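You operate a simulated robot arm through the tools that you are given. There is no shell and no other tool.

Carry out the task below with a simulated robot arm. There is one attempt and no reset: what you move stays moved.

TASK
Move the pressed pack into the wedge clamp and wedge it.
Fine: it is in the hand press: green button once, then tray out; set the pack lengthwise at the clamp's open end, push it in to the stop, wedge home; other packs stay.

It is judged by the outcome, as a careful person would: the job done as asked, and still so three seconds after it is handed in. It fails if anything else is knocked over, pushed out of place, dropped, spilled or broken.

THE ROBOT
A 7-joint arm with a two-finger parallel gripper, fixed in place. Base frame: the origin is at the foot of the arm, x ahead of it, y to its left, z up; the work surface is at about z = 0. Units: m, rad, N and s.
With the tool pointing down near the work surface it reaches from about 0.24 to 0.62 m from the base axis. Its first joint turns from -1.152 to 1.152 rad. Payload 2.6 kg.
Tool frame: the origin (TCP) lies between the finger pads and is the grasp point; the fingertips stand 0.03 m ahead of it; z points along the fingers, y is the line along which they close. The gripper opens to 0.094 m. The fingers are 0.028 m wide and 0.01 m thick; the gripper's body (0.05 by 0.096 m) begins 0.055 m behind the TCP.
Orientation is told as [roll, pitch, yaw] about the base's x, y, z axes, in that order, counted from this pose: with the fingers straight down and closing along the base's y, the tool's x points along the base's -x, its y along +y and its z along -z.

THE INTERFACE
- The arm moves only by the tool move_arm. Its argument "steps" is a list of rows, each a list of 3 entries, a list of its own where there are three numbers: the gripper command, from -1 (shut) to 1 (fully open), values between in proportion, then the shift along the base's x, y, z in units of 25 mm (1.0 is 25 mm), then the turn, a rotation vector about the base's x, y, z in units of 6 degrees (1.0 is 6 degrees). In form: [[jaw, [tx, ty, tz], [wx, wy, wz]], ...]. A call has 1 to 20 rows; each row shifts and turns the commanded pose from where the row before left it. A call with a number of a shift or a turn outside -1 to 1 is refused whole. A row lasts 0.2 s, in which the tool goes at most 0.05 m and 0.15 rad; a call with a longer step from one row to the next is refused whole, and so is a gripper value outside its range. Where a pose cannot be reached the arm comes as near as it can. A force on the tool above 90 N (or 10 N above the force at the start of the call, whichever is more), or a blocked arm, ends the call early, and 0.2 s more pass. The fingers move at their own pace (about 0.072 m/s each) and stop on an object; they squeeze with about 30 N. The grip force told is the motor's: it shows also when the fingers shut on nothing. Time passes only in rows, and 0.2 s behind the last, so rows that do not move let the fingers close. The reply holds the time, the measured pose of the TCP, the force on the tool along the base axes, the opening and the grip force, in the units named above and with some noise, with the torque about the TCP (base axes, N m) and any sound that the robot's microphone picked up.
- Cameras (640 x 400 px; columns grow to the right, rows downward): "scene" is fixed at [0.0465, 0.4486, 0.5516]; the picture's right is [-0.60, -0.80, 0.00], its down [-0.55, 0.41, -0.72] and it looks along [0.58, -0.43, -0.69] (base axes); focal length 221 px, centre (320, 200). "wrist" rides on the gripper at [0.076, 0.014, -0.102] in the tool frame; the picture's right is [-0.18, 0.98, 0.00], its down [-0.75, -0.14, -0.64] and it looks along [-0.63, -0.12, 0.77] (tool axes); focal length 243 px, centre (320, 200). There is no depth. A picture from a camera that has moved, and an enlarged one, comes with that camera's place and axes in the base frame and with its lens.
- get_image(camera): a new picture of that camera. No time passes.
- inspect(camera, box): a new picture of the part [left, top, right, bottom] of that camera's present view, enlarged. No time passes.
- job_done(): hands the job in; it is judged then, once.

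Places have to be worked out from the pictures, the camera data and where the tool is seen. Open the gripper and draw the arm clear of the work before you hand the job in, unless the task says otherwise.

The tools are called after ">>>" by a JSON object that holds its "name" and its "arguments". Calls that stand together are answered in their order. move_arm: Moves the arm, as the interface text tells. Its arguments: {"type":"object","properties":{"steps":{"type":"array","items":{"type":"array"}}},"required":["steps"]} The other tools are called the same way: get_image (camera) takes a picture; inspect (camera, box) takes an enlarged picture of a part of a camera's view; job_done () hands the job in.

At the start:

```text
t: 0.0
ee_pos: [0.3753, -0.1177, 0.3395]
tcp_rot: [0.0, -0.001, 0.0]
force: [-0.8, -0.3, 0.2]
ft_torque: [0.02, -0.02, 0.02]
grip_width: 0.094
gripper_force: 0.1
```

scene: 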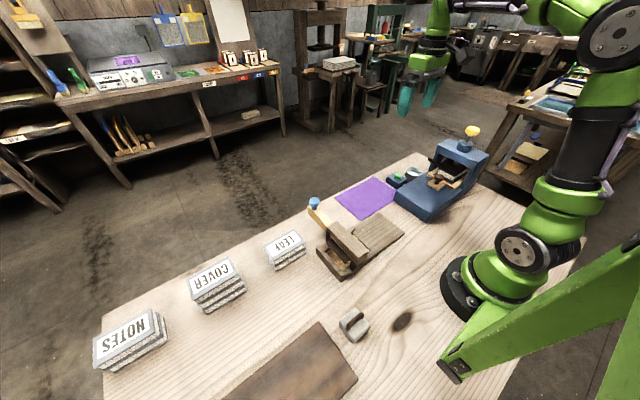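
wrist: 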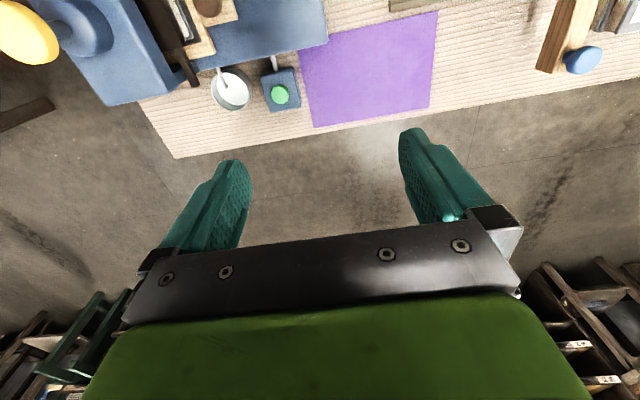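

I start by looking closely at the press and the clamp in the scene view, to work out their shapes before moving anything.

>>> {"name": "inspect", "arguments": {"camera": "scene", "box": [370, 110, 510, 230]}}

>>> {"name": "inspect", "arguments": {"camera": "scene", "box": [290, 180, 430, 290]}}

>>> {"name": "inspect", "arguments": {"camera": "wrist", "box": [0, 0, 340, 160]}}

>>> {"name": "inspect", "arguments": {"camera": "scene", "box": [80, 220, 420, 400]}}

```text
3.33 times, centred on (440, 170) of scene
camera zoom: at [0.0465, 0.4486, 0.5516], right [-0.6, -0.8, 0.0], down [-0.55, 0.41, -0.72], along [0.58, -0.43, -0.69], focal length 735 px, centre (-80, 300)
```

zoom: 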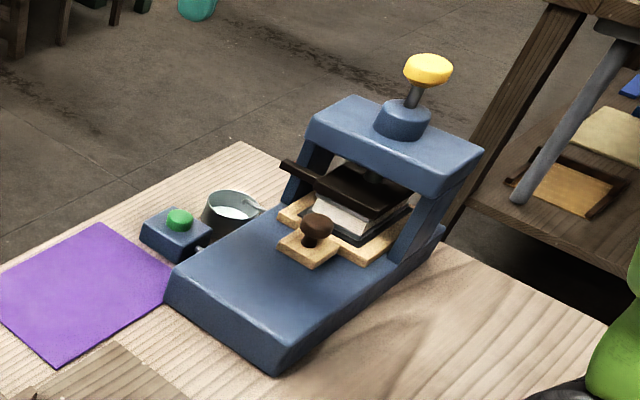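

```text
3.64 times, centred on (360, 235) of scene
camera zoom: at [0.0465, 0.4486, 0.5516], right [-0.6, -0.8, 0.0], down [-0.55, 0.41, -0.72], along [0.58, -0.43, -0.69], focal length 802 px, centre (174, 73)
```

zoom: 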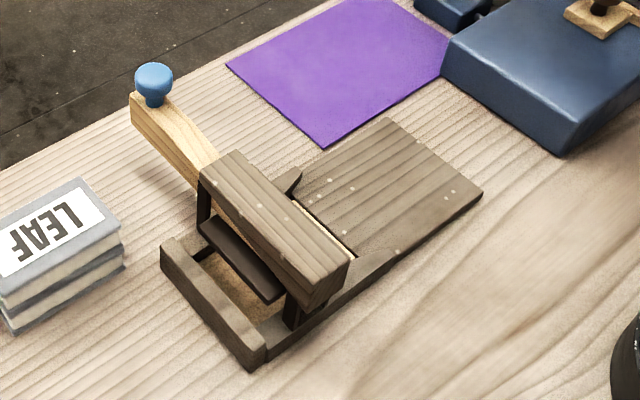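

```text
1.88 times, centred on (170, 80) of wrist
camera zoom: at [0.2984, -0.1028, 0.4422], right [0.18, 0.98, 0.0], down [0.75, -0.14, 0.64], along [0.63, -0.12, -0.77], focal length 457 px, centre (602, 426)
```

zoom: 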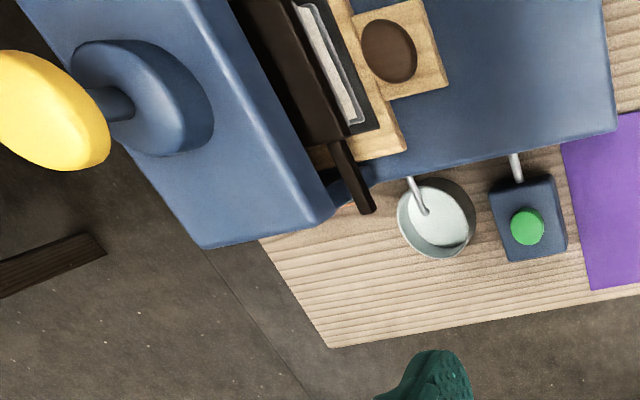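

```text
1.88 times, centred on (250, 310) of scene
camera zoom: at [0.0465, 0.4486, 0.5516], right [-0.6, -0.8, 0.0], down [-0.55, 0.41, -0.72], along [0.58, -0.43, -0.69], focal length 415 px, centre (452, -7)
```

zoom: 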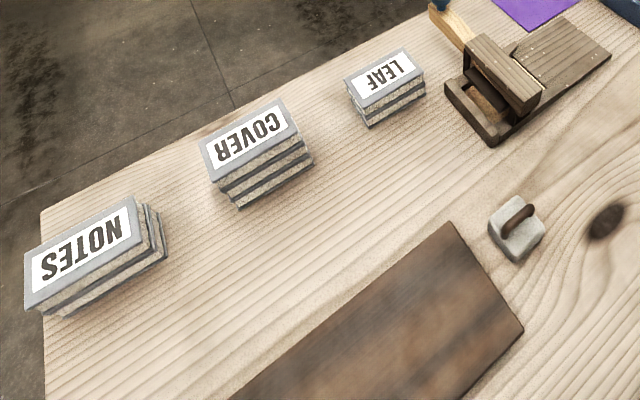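

The press sits along y with its tray knob near (0.28, -0.23), the green button near (0.404, -0.187, 0.04), and the clamp along y with its open end near y = -0.01. I move the arm back so the wrist camera sees the press better.

>>> {"name": "move_arm", "arguments": {"steps": [[1, [-1, -0.6, -0.2], [0, 0, 0]], [1, [-1, -0.6, -0.2], [0, 0, 0]], [1, [-1, -0.6, -0.2], [0, 0, 0]], [0, [-0.5, 0, 0], [0, 0, 0]]]}}

>>> {"name": "get_image", "arguments": {"camera": "wrist"}}

>>> {"name": "get_image", "arguments": {"camera": "scene"}}

```text
t: 1.0
ee_pos: [0.2898, -0.1628, 0.3257]
tcp_rot: [0.0, 0.0, -0.002]
force: [0.2, 0.7, 0.0]
ft_torque: [0.0, 0.0, -0.05]
grip_width: 0.0469
gripper_force: 0.1
```

```text
taken
camera wrist: at [0.2112, -0.1483, 0.4269], right [0.19, 0.98, 0.0], down [0.75, -0.14, 0.64], along [0.63, -0.12, -0.77], focal length 243 px, centre (320, 200)
```

wrist: 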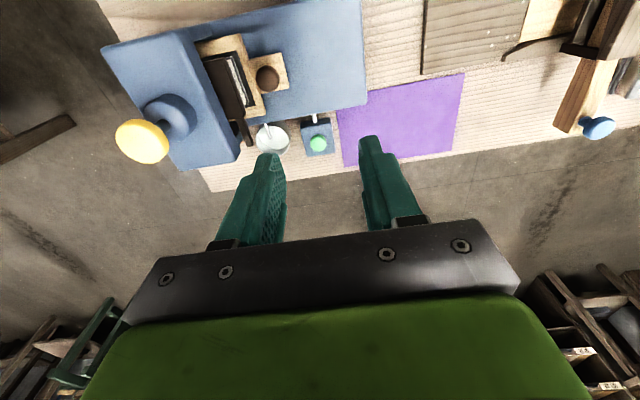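

```text
taken
```

scene: 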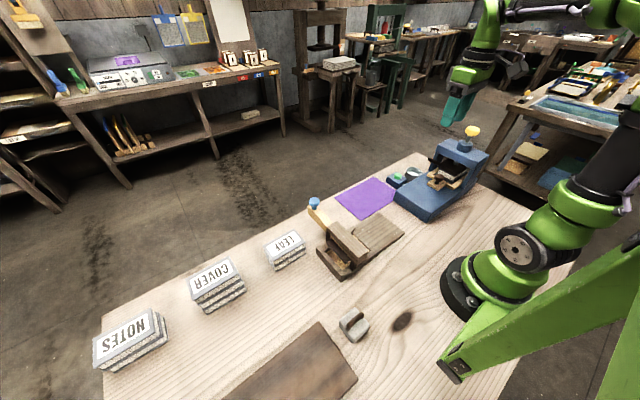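

The wrist view now covers the whole press and the clamp mouth. I enlarge both.

>>> {"name": "inspect", "arguments": {"camera": "wrist", "box": [90, 0, 370, 175]}}

>>> {"name": "inspect", "arguments": {"camera": "wrist", "box": [400, 0, 640, 150]}}

>>> {"name": "inspect", "arguments": {"camera": "scene", "box": [415, 140, 485, 205]}}

```text
2.29 times, centred on (230, 88) of wrist
camera zoom: at [0.2112, -0.1483, 0.4269], right [0.19, 0.98, 0.0], down [0.75, -0.14, 0.64], along [0.63, -0.12, -0.77], focal length 555 px, centre (526, 457)
```

zoom: 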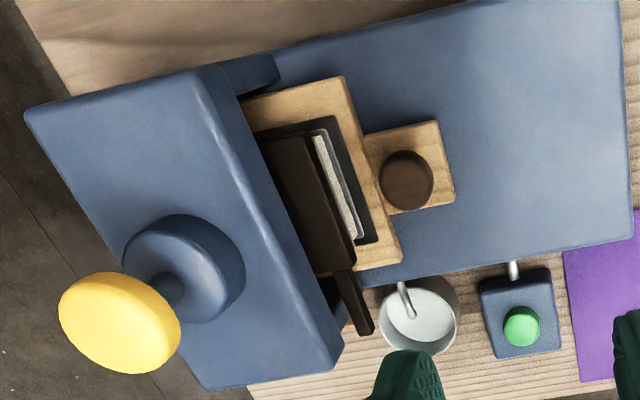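

```text
2.67 times, centred on (520, 75) of wrist
camera zoom: at [0.2112, -0.1483, 0.4269], right [0.19, 0.98, 0.0], down [0.75, -0.14, 0.64], along [0.63, -0.12, -0.77], focal length 647 px, centre (-213, 533)
```

zoom: 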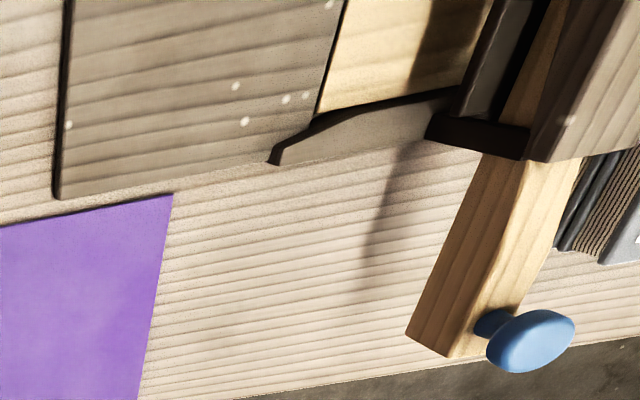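

```text
6.15 times, centred on (450, 172) of scene
camera zoom: at [0.0465, 0.4486, 0.5516], right [-0.6, -0.8, 0.0], down [-0.55, 0.41, -0.72], along [0.58, -0.43, -0.69], focal length 1358 px, centre (-480, 369)
```

zoom: 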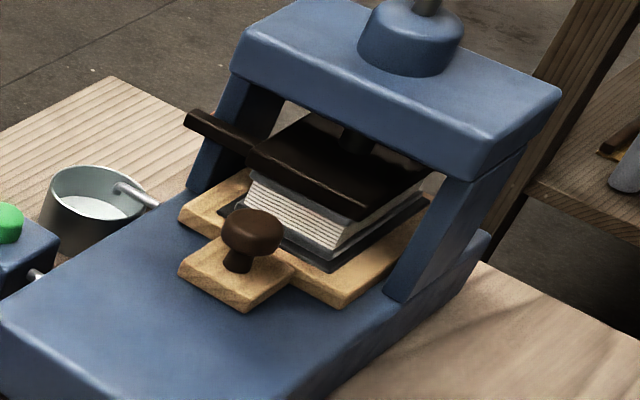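

The button is at about (0.403, -0.187, 0.041) and the pot beside it at about (0.375, -0.26). I shut the fingers and move to a point well above the button.

>>> {"name": "move_arm", "arguments": {"steps": [[-1, [0.92, -0.194, -0.6], [0, 0, 0]], [-1, [0.92, -0.194, -0.6], [0, 0, 0]], [-1, [0.92, -0.194, -0.6], [0, 0, 0]], [-1, [0.92, -0.194, -0.6], [0, 0, 0]], [-1, [0.92, -0.194, -0.6], [0, 0, 0]], [-1, [0, 0, -1], [0, 0, 0]], [-1, [0, 0, -1], [0, 0, 0]], [-1, [0, 0, -1], [0, 0, 0]], [-1, [0, 0, -1], [0, 0, 0]], [-1, [0, 0, -1], [0, 0, 0]], [-1, [0, 0, -0.5], [0, 0, 0]], [-1, [0, 0, 0], [0, 0, 0]]]}}

>>> {"name": "get_image", "arguments": {"camera": "wrist"}}

>>> {"name": "inspect", "arguments": {"camera": "scene", "box": [370, 110, 510, 220]}}

```text
t: 3.6
ee_pos: [0.4038, -0.1867, 0.1117]
tcp_rot: [0.0, -0.001, -0.002]
force: [-0.2, -0.4, -0.7]
ft_torque: [-0.02, 0.01, -0.02]
grip_width: 0.0001
gripper_force: 30.2
```

```text
taken
camera wrist: at [0.3252, -0.1721, 0.2148], right [0.19, 0.98, 0.0], down [0.75, -0.14, 0.64], along [0.63, -0.12, -0.77], focal length 243 px, centre (320, 200)
```

wrist: 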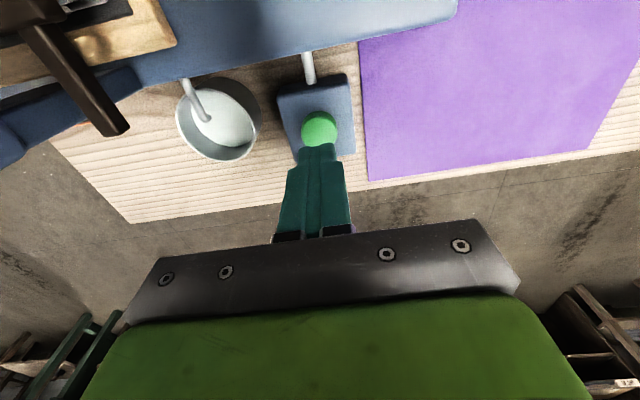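

```text
3.64 times, centred on (440, 165) of scene
camera zoom: at [0.0465, 0.4486, 0.5516], right [-0.6, -0.8, 0.0], down [-0.55, 0.41, -0.72], along [0.58, -0.43, -0.69], focal length 802 px, centre (-116, 327)
```

zoom: 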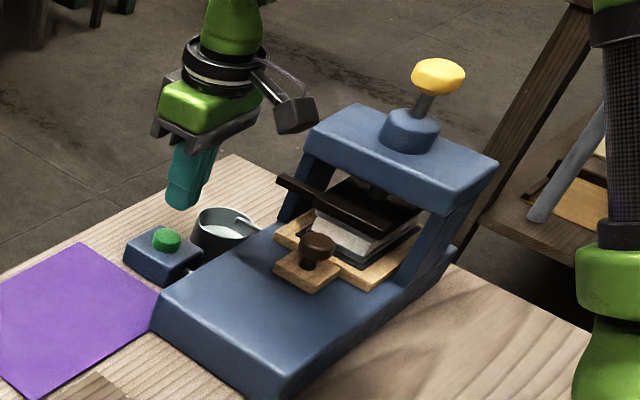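

The fingertips are at z ≈ 0.08, almost exactly above the button. I descend in small steps, watching the force for the press.

>>> {"name": "move_arm", "arguments": {"steps": [[-1, [-0.1, 0, -0.5], [0, 0, 0]], [-1, [0, 0, -0.5], [0, 0, 0]], [-1, [0, 0, -0.2], [0, 0, 0]], [-1, [0, 0, 0], [0, 0, 0]]]}}

>>> {"name": "inspect", "arguments": {"camera": "wrist", "box": [160, 40, 440, 240]}}

>>> {"name": "inspect", "arguments": {"camera": "scene", "box": [380, 140, 440, 190]}}

```text
t: 4.6
ee_pos: [0.4008, -0.1881, 0.081]
tcp_rot: [0.0, -0.002, 0.0]
force: [0.4, 0.4, -0.1]
ft_torque: [-0.03, 0.01, 0.03]
grip_width: 0.0
gripper_force: 30.5
```

```text
2.00 times, centred on (300, 140) of wrist
camera zoom: at [0.3232, -0.1724, 0.1843], right [0.18, 0.98, 0.0], down [0.75, -0.14, 0.64], along [0.63, -0.12, -0.77], focal length 485 px, centre (360, 320)
```

zoom: 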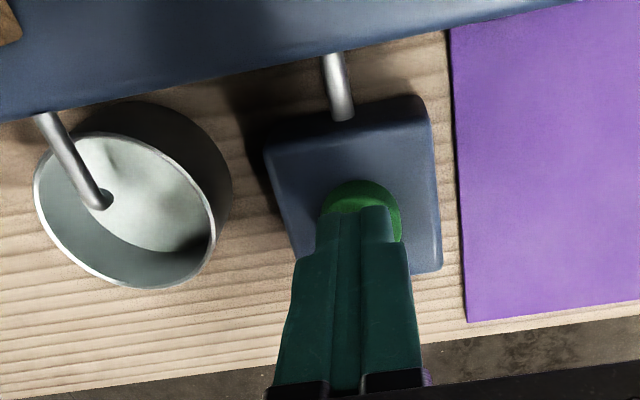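

```text
8.00 times, centred on (410, 165) of scene
camera zoom: at [0.0465, 0.4486, 0.5516], right [-0.6, -0.8, 0.0], down [-0.55, 0.41, -0.72], along [0.58, -0.43, -0.69], focal length 1765 px, centre (-400, 480)
```

zoom: 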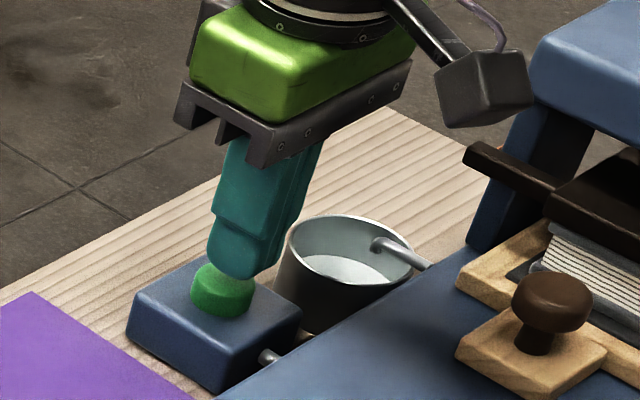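

The fingertips are just over the button cap at z ≈ 0.051. I go down in 2.5 mm steps.

>>> {"name": "move_arm", "arguments": {"steps": [[-1, [0, 0, -0.1], [0, 0, 0]], [-1, [0, 0, -0.1], [0, 0, 0]], [-1, [0, 0, -0.1], [0, 0, 0]]]}}

>>> {"name": "inspect", "arguments": {"camera": "scene", "box": [380, 120, 500, 210]}}

```text
t: 5.4
ee_pos: [0.4002, -0.1876, 0.0739]
tcp_rot: [0.001, -0.001, -0.002]
force: [0.3, 0.5, 0.4]
ft_torque: [-0.01, -0.01, 0.01]
grip_width: 0.0002
gripper_force: 30.6
```

```text
4.44 times, centred on (440, 165) of scene
camera zoom: at [0.0465, 0.4486, 0.5516], right [-0.6, -0.8, 0.0], down [-0.55, 0.41, -0.72], along [0.58, -0.43, -0.69], focal length 980 px, centre (-213, 356)
```

zoom: 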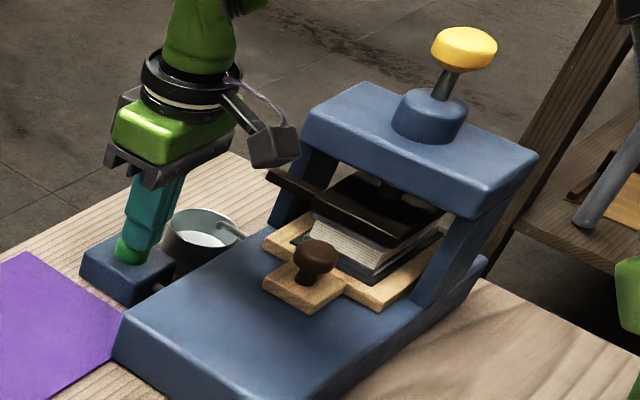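

No contact force yet at fingertip z ≈ 0.044. I keep going down in 2 mm steps.

>>> {"name": "move_arm", "arguments": {"steps": [[-1, [0, 0, -0.08], [0, 0, 0]], [-1, [0, 0, -0.08], [0, 0, 0]]]}}

```text
t: 6.0
ee_pos: [0.4002, -0.1885, 0.0709]
tcp_rot: [0.0, 0.001, 0.001]
force: [0.0, 0.2, 3.0]
ft_torque: [-0.01, -0.03, 0.02]
grip_width: 0.0
gripper_force: 29.9
heard: click
```

A click was heard with 3 N on the tool. I check whether the platen has moved before doing anything more with the button.

>>> {"name": "inspect", "arguments": {"camera": "scene", "box": [380, 120, 500, 210]}}

>>> {"name": "get_image", "arguments": {"camera": "wrist"}}

```text
4.44 times, centred on (440, 165) of scene
camera zoom: at [0.0465, 0.4486, 0.5516], right [-0.6, -0.8, 0.0], down [-0.55, 0.41, -0.72], along [0.58, -0.43, -0.69], focal length 980 px, centre (-213, 356)
```

zoom: 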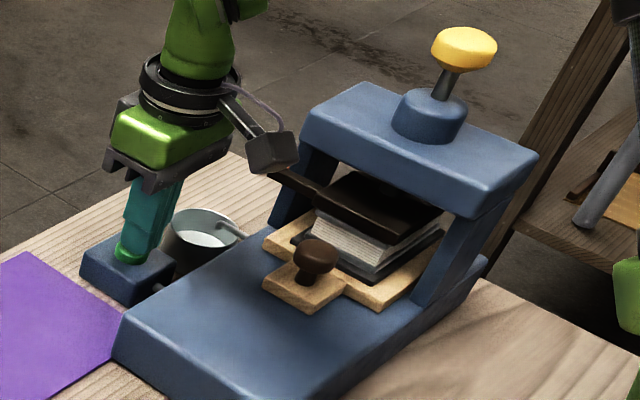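

```text
taken
camera wrist: at [0.3234, -0.1724, 0.1731], right [0.18, 0.98, 0.0], down [0.75, -0.14, 0.64], along [0.63, -0.12, -0.77], focal length 243 px, centre (320, 200)
```

wrist: 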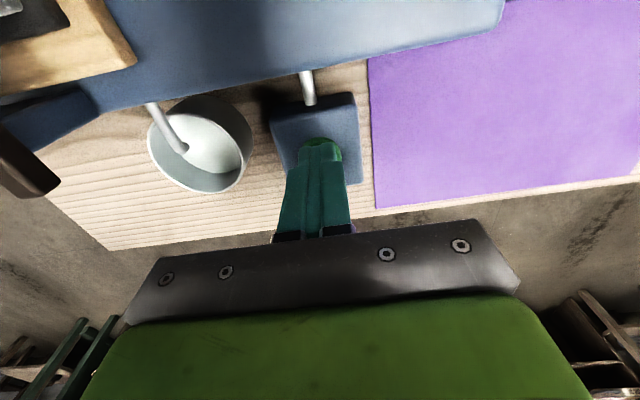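

The button has clicked; the platen may be just starting to move. I lift straight off the button and let some time pass, then look again.

>>> {"name": "move_arm", "arguments": {"steps": [[-1, [0, 0, 0.3], [0, 0, 0]], [-1, [0, 0, 1], [0, 0, 0]], [-1, [0, 0, 1], [0, 0, 0]], [-1, [0, 0, 1], [0, 0, 0]], [-1, [0, 0, 1], [0, 0, 0]], [-1, [0, 0, 0], [0, 0, 0]], [-1, [0, 0, 0], [0, 0, 0]]]}}

>>> {"name": "inspect", "arguments": {"camera": "scene", "box": [380, 120, 500, 210]}}

```text
t: 7.6
ee_pos: [0.4001, -0.1866, 0.1779]
tcp_rot: [0.0, -0.001, -0.001]
force: [-0.1, 0.0, 0.1]
ft_torque: [0.02, -0.04, -0.01]
grip_width: 0.0
gripper_force: 30.1
```

```text
4.44 times, centred on (440, 165) of scene
camera zoom: at [0.0465, 0.4486, 0.5516], right [-0.6, -0.8, 0.0], down [-0.55, 0.41, -0.72], along [0.58, -0.43, -0.69], focal length 980 px, centre (-213, 356)
```

zoom: 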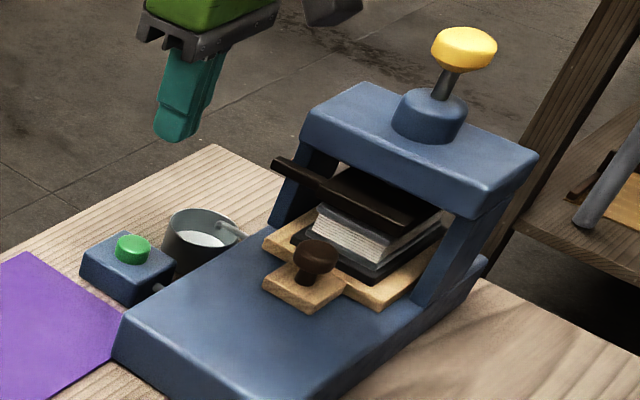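

The platen has lifted clear of the pack after one press. Now I turn the tool by -90° (camera to the +y side, fingers closing along x) while moving to a viewing place in front of the press.

>>> {"name": "move_arm", "arguments": {"steps": [[-1, [-0.32, 0.152, 0.192], [0, 0, -1]], [-1, [-0.32, 0.152, 0.192], [0, 0, -1]], [-1, [-0.32, 0.152, 0.192], [0, 0, -1]], [-1, [-0.32, 0.152, 0.192], [0, 0, -1]], [-1, [-0.32, 0.152, 0.192], [0, 0, -1]], [-1, [-0.32, 0.152, 0.192], [0, 0, -1]], [-1, [-0.32, 0.152, 0.192], [0, 0, -1]], [-1, [-0.32, 0.152, 0.192], [0, 0, -1]], [-1, [-0.32, 0.152, 0.192], [0, 0, -1]], [-1, [-0.32, 0.152, 0.192], [0, 0, -1]], [-1, [-0.32, 0.152, 0.192], [0, 0, -1]], [-1, [-0.32, 0.152, 0.192], [0, 0, -1]], [-1, [-0.32, 0.152, 0.192], [0, 0, -1]], [0, [-0.32, 0.152, 0.192], [0, 0, -1]], [0, [-0.32, 0.152, 0.192], [0, 0, -1]], [0, [0, 0, 0], [0, 0, 0]], [0, [0, 0, 0], [0, 0, 0]]]}}

>>> {"name": "get_image", "arguments": {"camera": "wrist"}}

>>> {"name": "get_image", "arguments": {"camera": "scene"}}

```text
t: 11.2
ee_pos: [0.2803, -0.131, 0.2487]
tcp_rot: [0.0, 0.001, -1.573]
force: [0.1, -0.8, 0.6]
ft_torque: [0.0, 0.03, 0.01]
grip_width: 0.0468
gripper_force: 0.1
```

```text
taken
camera wrist: at [0.2939, -0.0531, 0.3525], right [0.98, -0.19, 0.0], down [-0.14, -0.75, 0.64], along [-0.12, -0.63, -0.77], focal length 243 px, centre (320, 200)
```

wrist: 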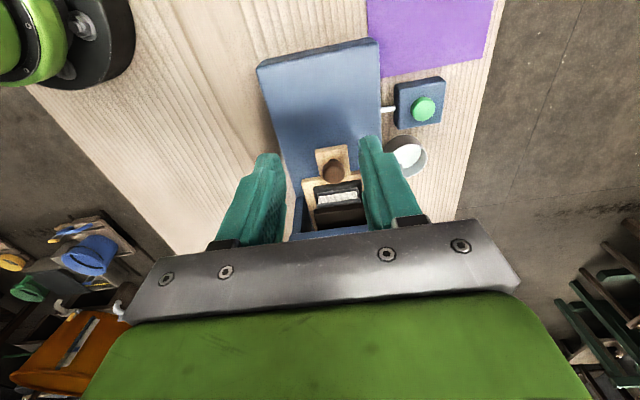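

```text
taken
```

scene: 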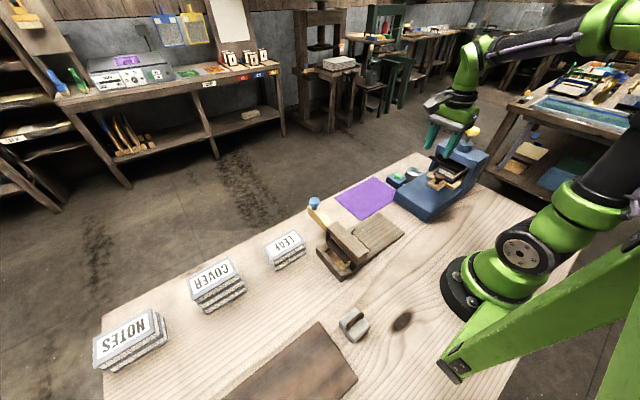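

>>> {"name": "inspect", "arguments": {"camera": "wrist", "box": [240, 30, 460, 240]}}

>>> {"name": "inspect", "arguments": {"camera": "scene", "box": [390, 130, 500, 215]}}

```text
1.90 times, centred on (350, 135) of wrist
camera zoom: at [0.2939, -0.0531, 0.3525], right [0.98, -0.19, 0.0], down [-0.14, -0.75, 0.64], along [-0.12, -0.63, -0.77], focal length 462 px, centre (263, 324)
```

zoom: 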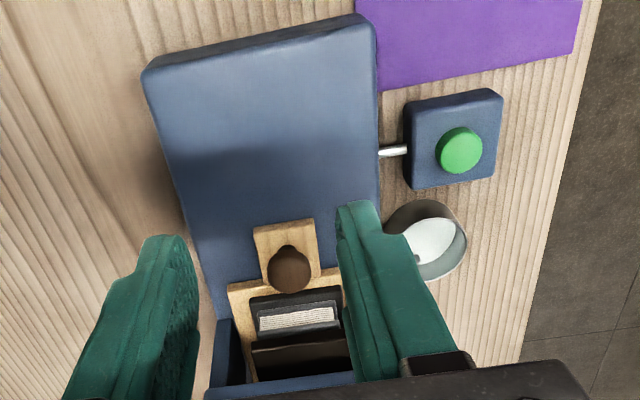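

```text
4.71 times, centred on (445, 172) of scene
camera zoom: at [0.0465, 0.4486, 0.5516], right [-0.6, -0.8, 0.0], down [-0.55, 0.41, -0.72], along [0.58, -0.43, -0.69], focal length 1038 px, centre (-268, 329)
```

zoom: 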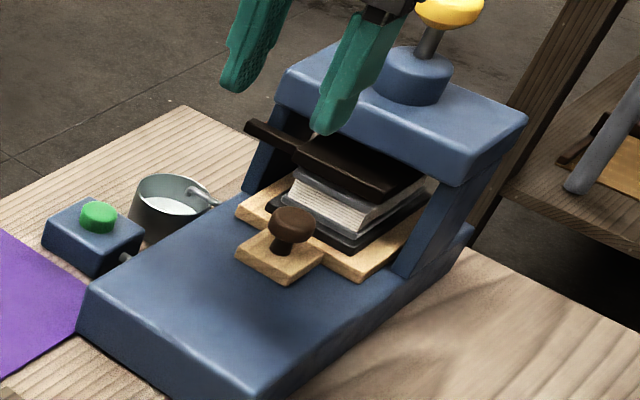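

The platen is now well clear of the pack. The tray knob is at about (0.279, -0.228, 0.086); I go over it, slightly to its +y side, and halfway down with the fingers opened moderately.

>>> {"name": "move_arm", "arguments": {"steps": [[0.2, [0, -0.92, 0], [0, 0, 0]], [0.2, [0, -0.92, 0], [0, 0, 0]], [0.2, [0, -0.92, 0], [0, 0, 0]], [0.2, [0, -0.92, 0], [0, 0, 0]], [0.2, [0, 0, -1], [0, 0, 0]], [0.2, [0, 0, -1], [0, 0, 0]], [0.2, [0, 0, -1], [0, 0, 0]], [0.2, [0, 0, -1], [0, 0, 0]], [0.2, [0, 0, 0], [0, 0, 0]]]}}

>>> {"name": "get_image", "arguments": {"camera": "wrist"}}

>>> {"name": "inspect", "arguments": {"camera": "scene", "box": [390, 110, 500, 215]}}

```text
t: 13.2
ee_pos: [0.2801, -0.2216, 0.1493]
tcp_rot: [0.001, 0.0, -1.574]
force: [0.5, 0.6, 0.7]
ft_torque: [0.01, 0.0, -0.01]
grip_width: 0.0565
gripper_force: 0.0
```

```text
taken
camera wrist: at [0.2932, -0.1457, 0.2529], right [0.98, -0.19, 0.0], down [-0.14, -0.75, 0.64], along [-0.12, -0.63, -0.77], focal length 243 px, centre (320, 200)
```

wrist: 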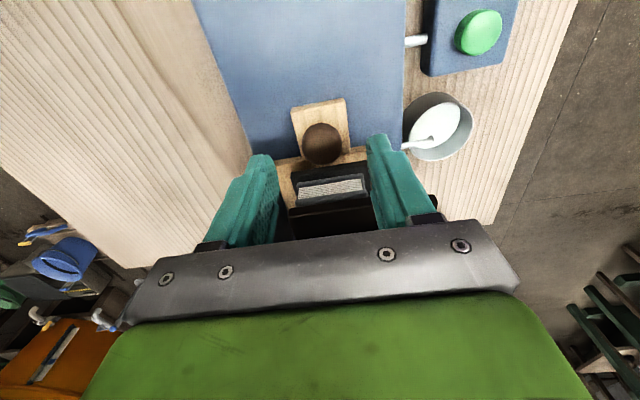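

```text
3.81 times, centred on (445, 162) of scene
camera zoom: at [0.0465, 0.4486, 0.5516], right [-0.6, -0.8, 0.0], down [-0.55, 0.41, -0.72], along [0.58, -0.43, -0.69], focal length 840 px, centre (-156, 343)
```

zoom: 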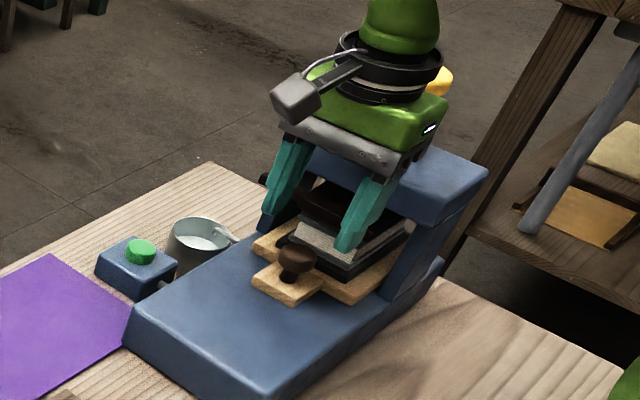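

The knob is confirmed at (0.279, -0.229) between the fingers. I lower to TCP z ≈ 0.10 and close on the knob.

>>> {"name": "move_arm", "arguments": {"steps": [[0.2, [-0.04, 0, -0.7], [0, 0, 0]], [0.2, [0, -0.1, -0.7], [0, 0, 0]], [0.2, [0, 0, -0.6], [0, 0, 0]], [0.2, [0, 0, 0], [0, 0, 0]], [-1, [0, 0, 0], [0, 0, 0]], [-1, [0, 0, 0], [0, 0, 0]], [-1, [0, 0, 0], [0, 0, 0]]]}}

>>> {"name": "get_image", "arguments": {"camera": "wrist"}}

>>> {"name": "inspect", "arguments": {"camera": "scene", "box": [390, 110, 500, 215]}}

```text
t: 14.8
ee_pos: [0.2797, -0.224, 0.0994]
tcp_rot: [0.0, -0.001, -1.572]
force: [7.0, 0.3, -6.4]
ft_torque: [-0.27, -0.15, 0.0]
grip_width: 0.0294
gripper_force: 44.9
```

```text
taken
camera wrist: at [0.293, -0.1474, 0.2022], right [0.98, -0.18, 0.0], down [-0.14, -0.75, 0.64], along [-0.12, -0.63, -0.77], focal length 243 px, centre (320, 200)
```

wrist: 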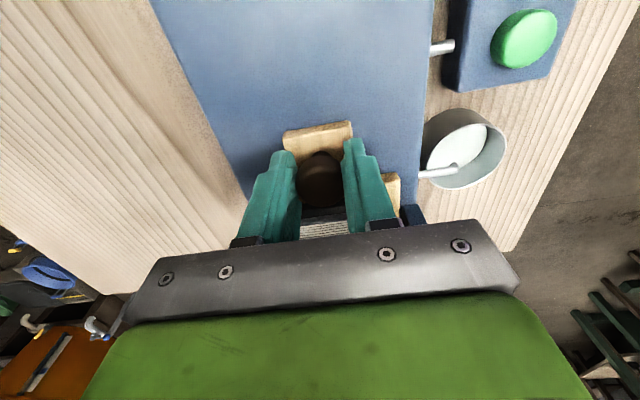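

```text
3.81 times, centred on (445, 162) of scene
camera zoom: at [0.0465, 0.4486, 0.5516], right [-0.6, -0.8, 0.0], down [-0.55, 0.41, -0.72], along [0.58, -0.43, -0.69], focal length 840 px, centre (-156, 343)
```

zoom: 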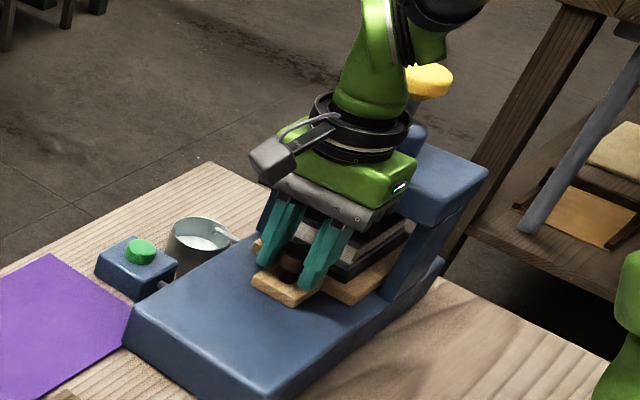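

The knob is gripped (0.029 m). I draw the tray out along +y slowly and watch the force.

>>> {"name": "move_arm", "arguments": {"steps": [[-1, [0, 0.3, 0], [0, 0, 0]], [-1, [0, 0.3, 0], [0, 0, 0]], [-1, [0, 0.3, 0], [0, 0, 0]], [-1, [0, 0.3, 0], [0, 0, 0]]]}}

>>> {"name": "inspect", "arguments": {"camera": "scene", "box": [390, 110, 500, 215]}}

```text
t: 15.8
ee_pos: [0.2792, -0.1946, 0.0989]
tcp_rot: [0.001, 0.004, -1.572]
force: [15.2, -0.7, -24.0]
ft_torque: [-0.2, -0.29, 0.09]
grip_width: 0.0293
gripper_force: 45.1
```

```text
3.81 times, centred on (445, 162) of scene
camera zoom: at [0.0466, 0.4485, 0.5516], right [-0.6, -0.8, 0.0], down [-0.55, 0.41, -0.72], along [0.58, -0.43, -0.69], focal length 840 px, centre (-156, 343)
```

zoom: 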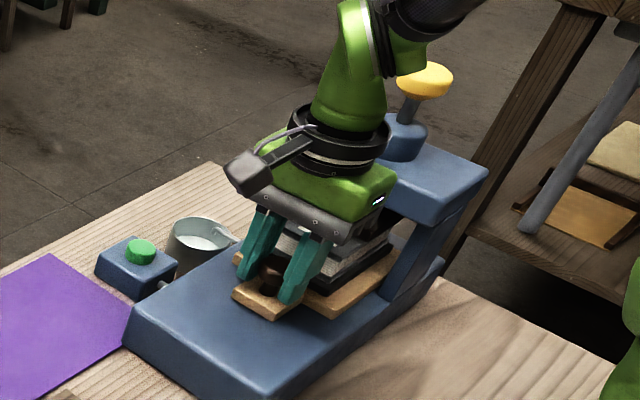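

The tray slides freely, but there is some upward and sideways strain (Fz -24, Fx 15). I ease the command by about 1 mm in x and z while pulling on.

>>> {"name": "move_arm", "arguments": {"steps": [[-1, [0.02, 0, -0.03], [0, 0, 0]], [-1, [0.02, 0, -0.03], [0, 0, 0]], [-1, [0, 0, 0], [0, 0, 0]]]}}

```text
t: 16.6
ee_pos: [0.2794, -0.1956, 0.0998]
tcp_rot: [0.0, 0.0, -1.576]
force: [-8.3, 1.1, 21.3]
ft_torque: [0.77, 0.22, 0.23]
grip_width: 0.0292
gripper_force: 44.9
```

That overcorrected slightly; I go back half of it and continue pulling.

>>> {"name": "move_arm", "arguments": {"steps": [[-1, [-0.013, 0, 0.03], [0, 0, 0]], [-1, [0, 0.3, 0], [0, 0, 0]], [-1, [0, 0.3, 0], [0, 0, 0]], [-1, [0, 0.3, 0], [0, 0, 0]], [-1, [0, 0.3, 0], [0, 0, 0]]]}}

>>> {"name": "inspect", "arguments": {"camera": "scene", "box": [390, 110, 500, 215]}}

```text
t: 17.8
ee_pos: [0.2799, -0.1644, 0.0986]
tcp_rot: [0.0, 0.001, -1.573]
force: [-23.4, -0.7, 42.0]
ft_torque: [-0.2, 0.52, -0.14]
grip_width: 0.0295
gripper_force: 44.7
```

```text
3.81 times, centred on (445, 162) of scene
camera zoom: at [0.0464, 0.4487, 0.5515], right [-0.6, -0.8, 0.0], down [-0.55, 0.41, -0.72], along [0.58, -0.43, -0.69], focal length 840 px, centre (-156, 343)
```

zoom: 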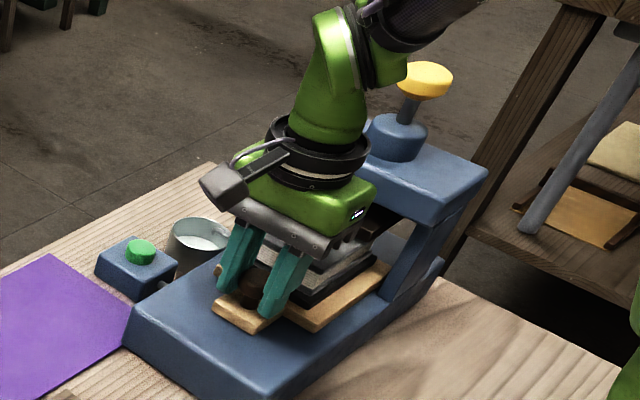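

The tray follows (about 6 cm out). I relieve the strain again (up 1.4 mm, -1 mm in x), then pull on.

>>> {"name": "move_arm", "arguments": {"steps": [[-1, [-0.03, 0, 0.05], [0, 0, 0]], [-1, [0, 0.2, 0], [0, 0, 0]], [-1, [0, 0.2, 0], [0, 0, 0]], [-1, [0, 0.2, 0], [0, 0, 0]]]}}

```text
t: 18.8
ee_pos: [0.279, -0.1469, 0.0999]
tcp_rot: [-0.003, -0.002, -1.567]
force: [9.3, -0.9, -23.1]
ft_torque: [0.17, -0.15, -0.16]
grip_width: 0.0293
gripper_force: 44.1
```

>>> {"name": "move_arm", "arguments": {"steps": [[-1, [0.015, 0.1, -0.025], [0, 0, 0]], [-1, [0, 0.2, 0], [0, 0, 0]], [-1, [0, 0.2, 0], [0, 0, 0]]]}}

>>> {"name": "inspect", "arguments": {"camera": "scene", "box": [390, 110, 500, 215]}}

>>> {"name": "get_image", "arguments": {"camera": "wrist"}}

```text
t: 19.6
ee_pos: [0.2786, -0.1374, 0.0991]
tcp_rot: [0.0, 0.001, -1.572]
force: [12.6, -1.1, -34.8]
ft_torque: [0.17, -0.14, 0.3]
grip_width: 0.0291
gripper_force: 45.1
```

```text
3.81 times, centred on (445, 162) of scene
camera zoom: at [0.0466, 0.4485, 0.5516], right [-0.6, -0.8, 0.0], down [-0.55, 0.41, -0.72], along [0.58, -0.43, -0.69], focal length 840 px, centre (-156, 343)
```

zoom: 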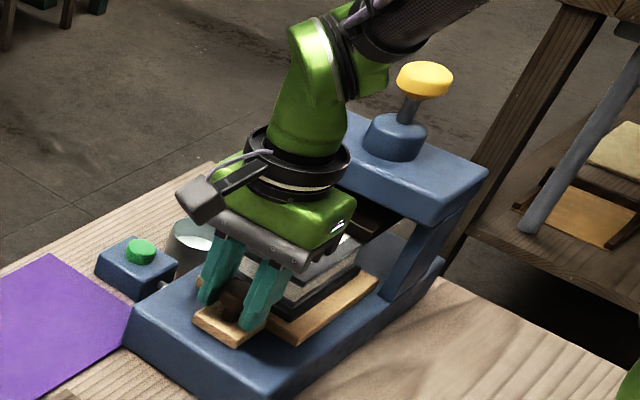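

```text
taken
camera wrist: at [0.2931, -0.06, 0.202], right [0.98, -0.18, 0.0], down [-0.14, -0.75, 0.64], along [-0.12, -0.63, -0.77], focal length 243 px, centre (320, 200)
```

wrist: 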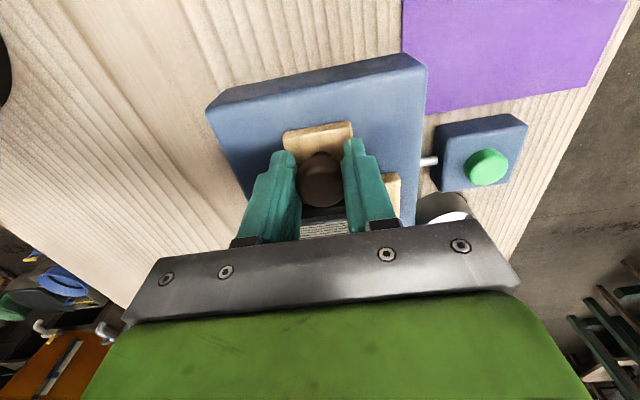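

Still sliding with almost no force along y. I relax z and x a little and pull a further bit to find the end of travel.

>>> {"name": "move_arm", "arguments": {"steps": [[-1, [0.015, 0, -0.03], [0, 0, 0]], [-1, [0, 0.2, 0], [0, 0, 0]], [-1, [0, 0.2, 0], [0, 0, 0]]]}}

```text
t: 20.4
ee_pos: [0.2797, -0.1283, 0.0986]
tcp_rot: [0.0, 0.001, -1.574]
force: [-5.7, -0.3, -3.0]
ft_torque: [-0.33, 0.12, 0.1]
grip_width: 0.0294
gripper_force: 45.4
```

Strain is low now. About 97 mm out; I take a further 10 mm and then check the pack against the portal.

>>> {"name": "move_arm", "arguments": {"steps": [[-1, [0, 0.2, 0], [0, 0, 0]], [-1, [0, 0.2, 0], [0, 0, 0]]]}}

>>> {"name": "inspect", "arguments": {"camera": "scene", "box": [380, 120, 500, 220]}}

```text
t: 21.0
ee_pos: [0.2803, -0.1163, 0.0996]
tcp_rot: [-0.002, -0.001, -1.575]
force: [-12.7, -1.9, 11.8]
ft_torque: [-0.29, 0.24, -0.27]
grip_width: 0.0291
gripper_force: 44.5
```

```text
4.00 times, centred on (440, 170) of scene
camera zoom: at [0.0465, 0.4486, 0.5516], right [-0.6, -0.8, 0.0], down [-0.55, 0.41, -0.72], along [0.58, -0.43, -0.69], focal length 882 px, centre (-160, 320)
```

zoom: 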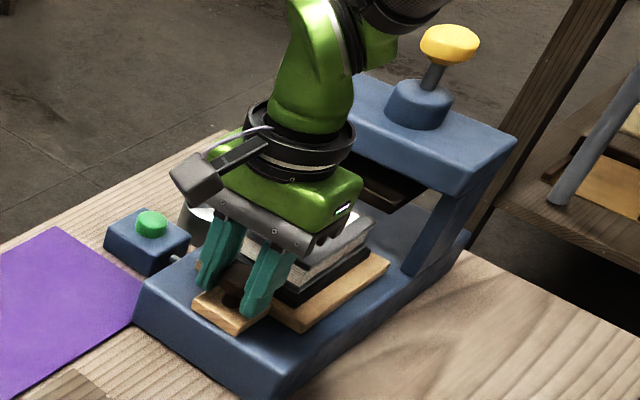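

The pack is nearly clear of the portal. I pull on in small steps to see whether there is an end stop.

>>> {"name": "move_arm", "arguments": {"steps": [[-1, [-0.015, 0.15, 0.01], [0, 0, 0]], [-1, [0, 0.15, 0], [0, 0, 0]]]}}

```text
t: 21.6
ee_pos: [0.2802, -0.1108, 0.0991]
tcp_rot: [0.002, -0.001, -1.572]
force: [-10.8, -0.9, 6.9]
ft_torque: [0.18, 0.21, -0.34]
grip_width: 0.0295
gripper_force: 45.3
```

>>> {"name": "move_arm", "arguments": {"steps": [[-1, [-0.015, 0.15, 0], [0, 0, 0]], [-1, [0, 0.15, 0], [0, 0, 0]]]}}

>>> {"name": "inspect", "arguments": {"camera": "scene", "box": [380, 120, 500, 220]}}

```text
t: 22.2
ee_pos: [0.28, -0.1013, 0.0999]
tcp_rot: [0.001, -0.001, -1.57]
force: [-4.5, 0.4, 2.5]
ft_torque: [0.58, 0.08, -0.34]
grip_width: 0.0291
gripper_force: 44.8
```

```text
4.00 times, centred on (440, 170) of scene
camera zoom: at [0.0465, 0.4486, 0.5516], right [-0.6, -0.8, 0.0], down [-0.55, 0.41, -0.72], along [0.58, -0.43, -0.69], focal length 882 px, centre (-160, 320)
```

zoom: 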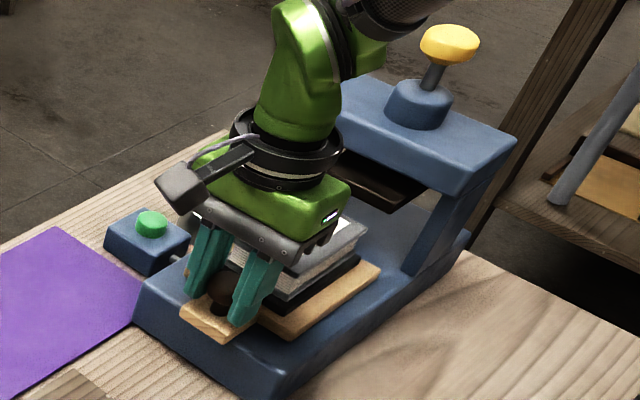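

The tray is about 124 mm out and the pack is fully clear of the platen and portal. I release the knob and rise straight up.

>>> {"name": "move_arm", "arguments": {"steps": [[0.1, [0, 0, 0], [0, 0, 0]], [0.1, [0, 0, 0], [0, 0, 0]], [0.1, [0, 0, 0.5], [0, 0, 0]], [0.1, [0, 0.2, 1], [0, 0, 0]], [0.1, [0, 0.2, 1], [0, 0, 0]], [0.1, [0, 0.2, 1], [0, 0, 0]], [0.1, [0, 0.2, 1], [0, 0, 0]], [0.1, [0, 0.2, 1], [0, 0, 0]], [0.1, [0, 0.2, 0.5], [0, 0, 0]], [0.1, [0, 0, 0], [0, 0, 0]]]}}

>>> {"name": "get_image", "arguments": {"camera": "wrist"}}

>>> {"name": "inspect", "arguments": {"camera": "scene", "box": [380, 120, 500, 220]}}

```text
t: 24.4
ee_pos: [0.2788, -0.0724, 0.2486]
tcp_rot: [0.001, 0.0, -1.57]
force: [-0.2, -0.6, 0.7]
ft_torque: [0.01, 0.0, 0.0]
grip_width: 0.0519
gripper_force: 0.2
```

```text
taken
camera wrist: at [0.2926, 0.0045, 0.3517], right [0.98, -0.18, 0.0], down [-0.14, -0.75, 0.64], along [-0.12, -0.63, -0.77], focal length 243 px, centre (320, 200)
```

wrist: 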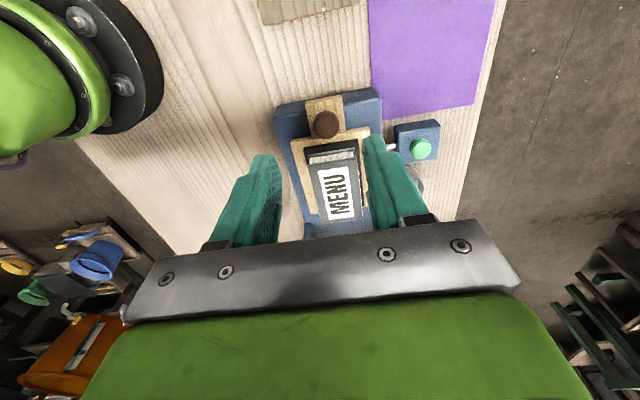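

```text
4.00 times, centred on (440, 170) of scene
camera zoom: at [0.0465, 0.4486, 0.5516], right [-0.6, -0.8, 0.0], down [-0.55, 0.41, -0.72], along [0.58, -0.43, -0.69], focal length 882 px, centre (-160, 320)
```

zoom: 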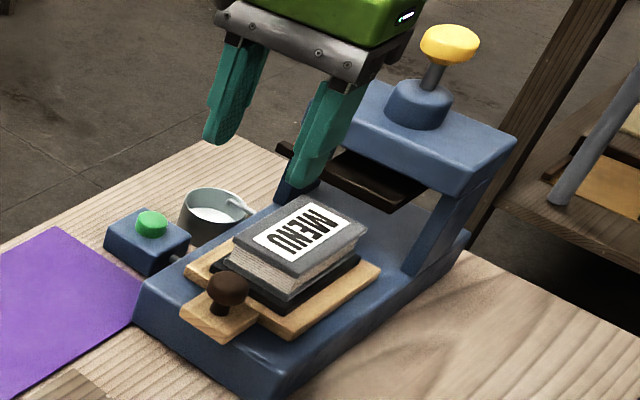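

The pack ("MENU") lies on the tray with its long side along y. I zoom in to measure it and see what lies beneath it.

>>> {"name": "inspect", "arguments": {"camera": "wrist", "box": [260, 70, 450, 240]}}

>>> {"name": "inspect", "arguments": {"camera": "scene", "box": [420, 160, 480, 210]}}

```text
2.35 times, centred on (355, 155) of wrist
camera zoom: at [0.2926, 0.0045, 0.3517], right [0.98, -0.18, 0.0], down [-0.14, -0.75, 0.64], along [-0.12, -0.63, -0.77], focal length 571 px, centre (238, 306)
```

zoom: 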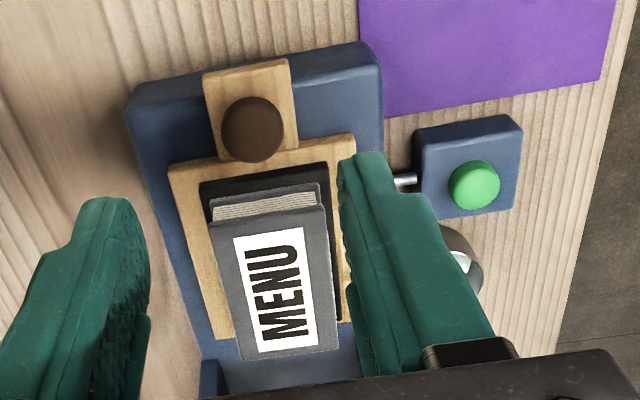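

```text
8.00 times, centred on (450, 185) of scene
camera zoom: at [0.0465, 0.4486, 0.5516], right [-0.6, -0.8, 0.0], down [-0.55, 0.41, -0.72], along [0.58, -0.43, -0.69], focal length 1765 px, centre (-720, 320)
```

zoom: 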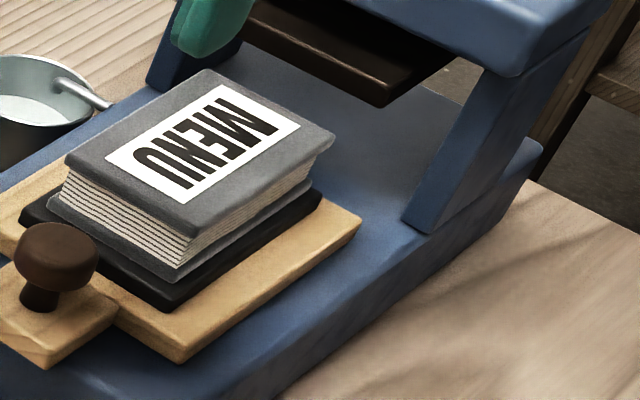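

The pack measures about 58 mm (x) by 100 mm (y), top at z ≈ 0.10, bottom ≈ 0.073, centre (0.279, -0.195), lying already lengthwise. Before gripping it I go and measure the clamp from above.

>>> {"name": "move_arm", "arguments": {"steps": [[0.1, [0, 1, 0.3], [0, 0, 0]], [0.1, [0, 1, 0.3], [0, 0, 0]], [0.1, [0, 1, 0.3], [0, 0, 0]], [0.1, [0, 1, 0.3], [0, 0, 0]], [0.1, [0, 1, 0.3], [0, 0, 0]], [0.1, [0, 1, 0.3], [0, 0, 0]], [0.1, [0, 1, 0.2], [0, 0, 0]], [0.1, [0, 0.5, 0], [0, 0, 0]], [0.1, [0, 0, 0], [0, 0, 0]]]}}

>>> {"name": "get_image", "arguments": {"camera": "wrist"}}

>>> {"name": "get_image", "arguments": {"camera": "scene"}}

```text
t: 26.4
ee_pos: [0.2791, 0.116, 0.2983]
tcp_rot: [0.002, 0.0, -1.571]
force: [0.0, 1.1, 0.4]
ft_torque: [0.04, -0.01, 0.02]
grip_width: 0.0517
gripper_force: 0.0
```

```text
taken
camera wrist: at [0.2927, 0.1926, 0.4012], right [0.98, -0.18, 0.0], down [-0.14, -0.75, 0.64], along [-0.12, -0.63, -0.77], focal length 243 px, centre (320, 200)
```

wrist: 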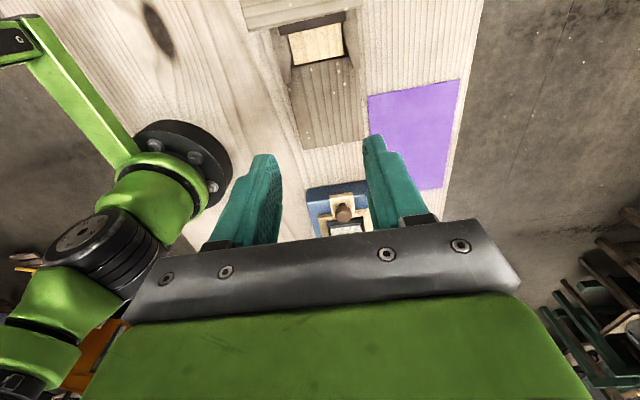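

```text
taken
```

scene: 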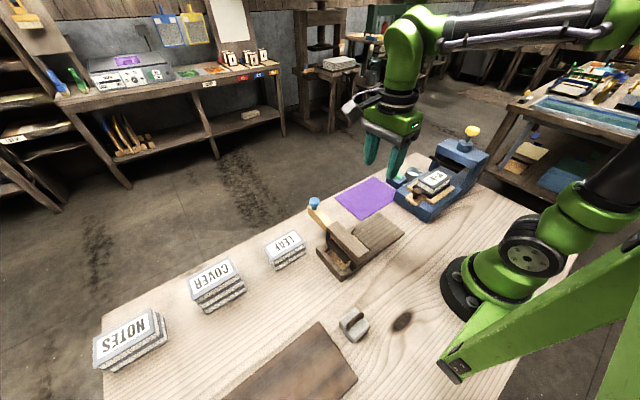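

I look at the clamp apron from here and then move a further 0.1 m in +y to see the bridge, wedge and stop.

>>> {"name": "inspect", "arguments": {"camera": "wrist", "box": [230, 0, 470, 170]}}

>>> {"name": "move_arm", "arguments": {"steps": [[0.1, [0, 1, 0], [0, 0, 0]], [0.1, [0, 1, 0], [0, 0, 0]], [0.1, [0, 1, 0], [0, 0, 0]], [0.1, [0, 1, 0], [0, 0, 0]], [0.1, [0, 0, 0], [0, 0, 0]]]}}

>>> {"name": "get_image", "arguments": {"camera": "wrist"}}

```text
2.35 times, centred on (350, 85) of wrist
camera zoom: at [0.2927, 0.1926, 0.4012], right [0.98, -0.18, 0.0], down [-0.14, -0.75, 0.64], along [-0.12, -0.63, -0.77], focal length 571 px, centre (249, 471)
```

zoom: 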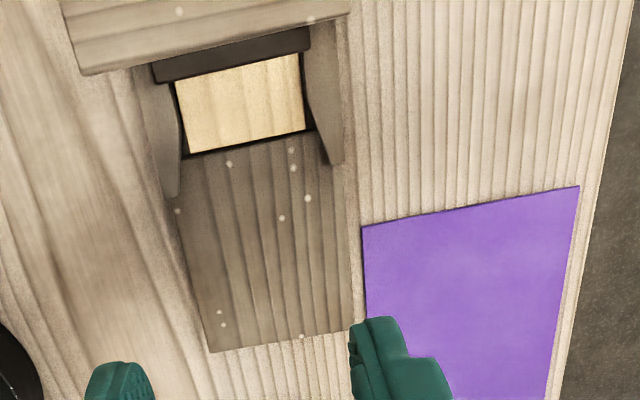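

```text
t: 27.6
ee_pos: [0.279, 0.2159, 0.2993]
tcp_rot: [0.001, 0.001, -1.573]
force: [0.0, 0.4, 0.0]
ft_torque: [0.0, 0.0, 0.01]
grip_width: 0.0518
gripper_force: 0.0
```

```text
taken
camera wrist: at [0.2929, 0.2929, 0.4026], right [0.98, -0.19, 0.0], down [-0.14, -0.75, 0.64], along [-0.12, -0.63, -0.77], focal length 243 px, centre (320, 200)
```

wrist: 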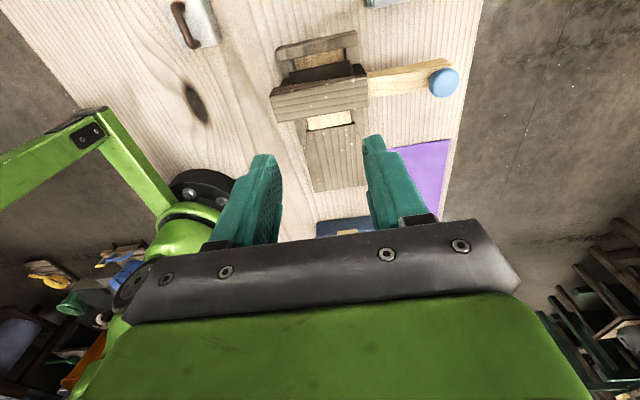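

>>> {"name": "inspect", "arguments": {"camera": "wrist", "box": [250, 10, 480, 200]}}

>>> {"name": "inspect", "arguments": {"camera": "scene", "box": [300, 190, 420, 285]}}

```text
2.11 times, centred on (365, 105) of wrist
camera zoom: at [0.2929, 0.2929, 0.4026], right [0.98, -0.19, 0.0], down [-0.14, -0.75, 0.64], along [-0.12, -0.63, -0.77], focal length 511 px, centre (225, 400)
```

zoom: 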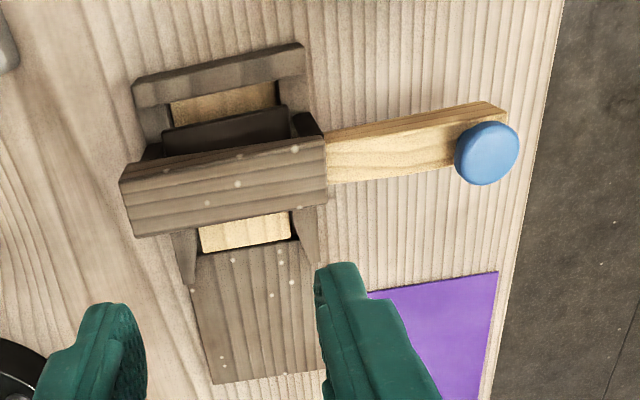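

```text
4.21 times, centred on (360, 238) of scene
camera zoom: at [0.0465, 0.4486, 0.5516], right [-0.6, -0.8, 0.0], down [-0.55, 0.41, -0.72], along [0.58, -0.43, -0.69], focal length 929 px, centre (152, 42)
```

zoom: 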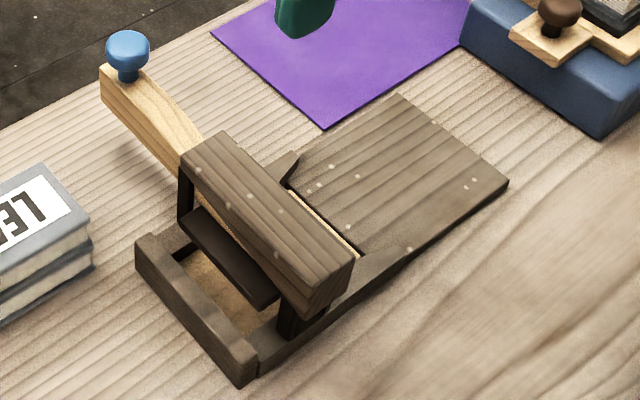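

Clamp worked out so far: apron y -0.007 to 0.126 (top z ≈ 0.013), funnel tips y ≈ 0.107, bridge y 0.181–0.216 (top z 0.10), stop inner face y ≈ 0.239, wedge knob at (0.41, 0.199, 0.124). I go back towards the press with a stop above the apron for a closer look at the channel.

>>> {"name": "move_arm", "arguments": {"steps": [[0.6, [0, -1, -0.2], [0, 0, 0]], [0.6, [0, -1, -0.2], [0, 0, 0]], [0.6, [0, -1, -0.2], [0, 0, 0]], [0.6, [0, -1, -0.2], [0, 0, 0]], [0.6, [0, -1, -0.2], [0, 0, 0]], [0.6, [0, 0, 0], [0, 0, 0]], [0.6, [0, 0, 0], [0, 0, 0]]]}}

>>> {"name": "get_image", "arguments": {"camera": "wrist"}}

>>> {"name": "inspect", "arguments": {"camera": "wrist", "box": [230, 0, 420, 130]}}

```text
t: 29.2
ee_pos: [0.2778, 0.0905, 0.2745]
tcp_rot: [-0.001, 0.0, -1.571]
force: [-0.6, -0.1, 0.6]
ft_torque: [0.01, -0.01, 0.01]
grip_width: 0.075
gripper_force: 0.1
```

```text
taken
camera wrist: at [0.2919, 0.1667, 0.3777], right [0.98, -0.18, 0.0], down [-0.14, -0.75, 0.64], along [-0.12, -0.63, -0.77], focal length 243 px, centre (320, 200)
```

wrist: 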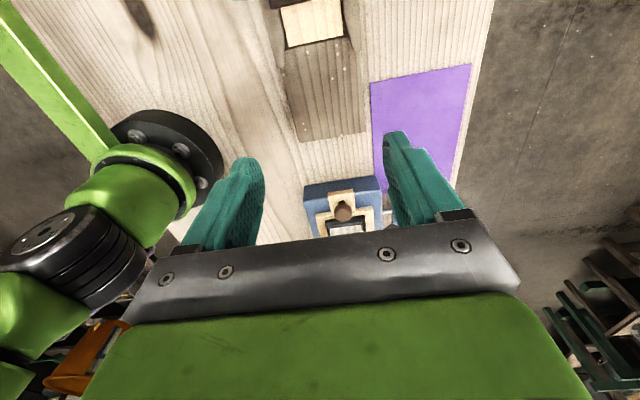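

```text
3.08 times, centred on (325, 65) of wrist
camera zoom: at [0.2919, 0.1667, 0.3777], right [0.98, -0.18, 0.0], down [-0.14, -0.75, 0.64], along [-0.12, -0.63, -0.77], focal length 746 px, centre (305, 615)
```

zoom: 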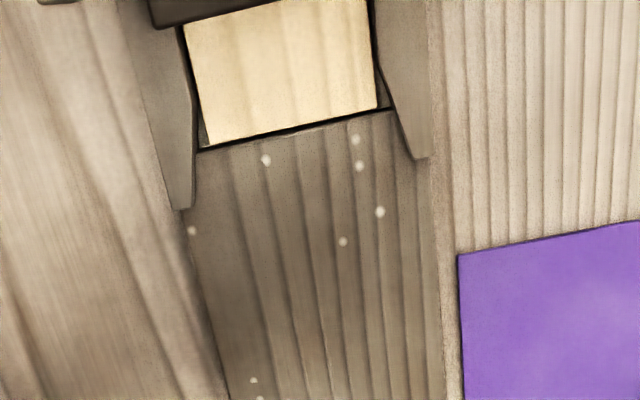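

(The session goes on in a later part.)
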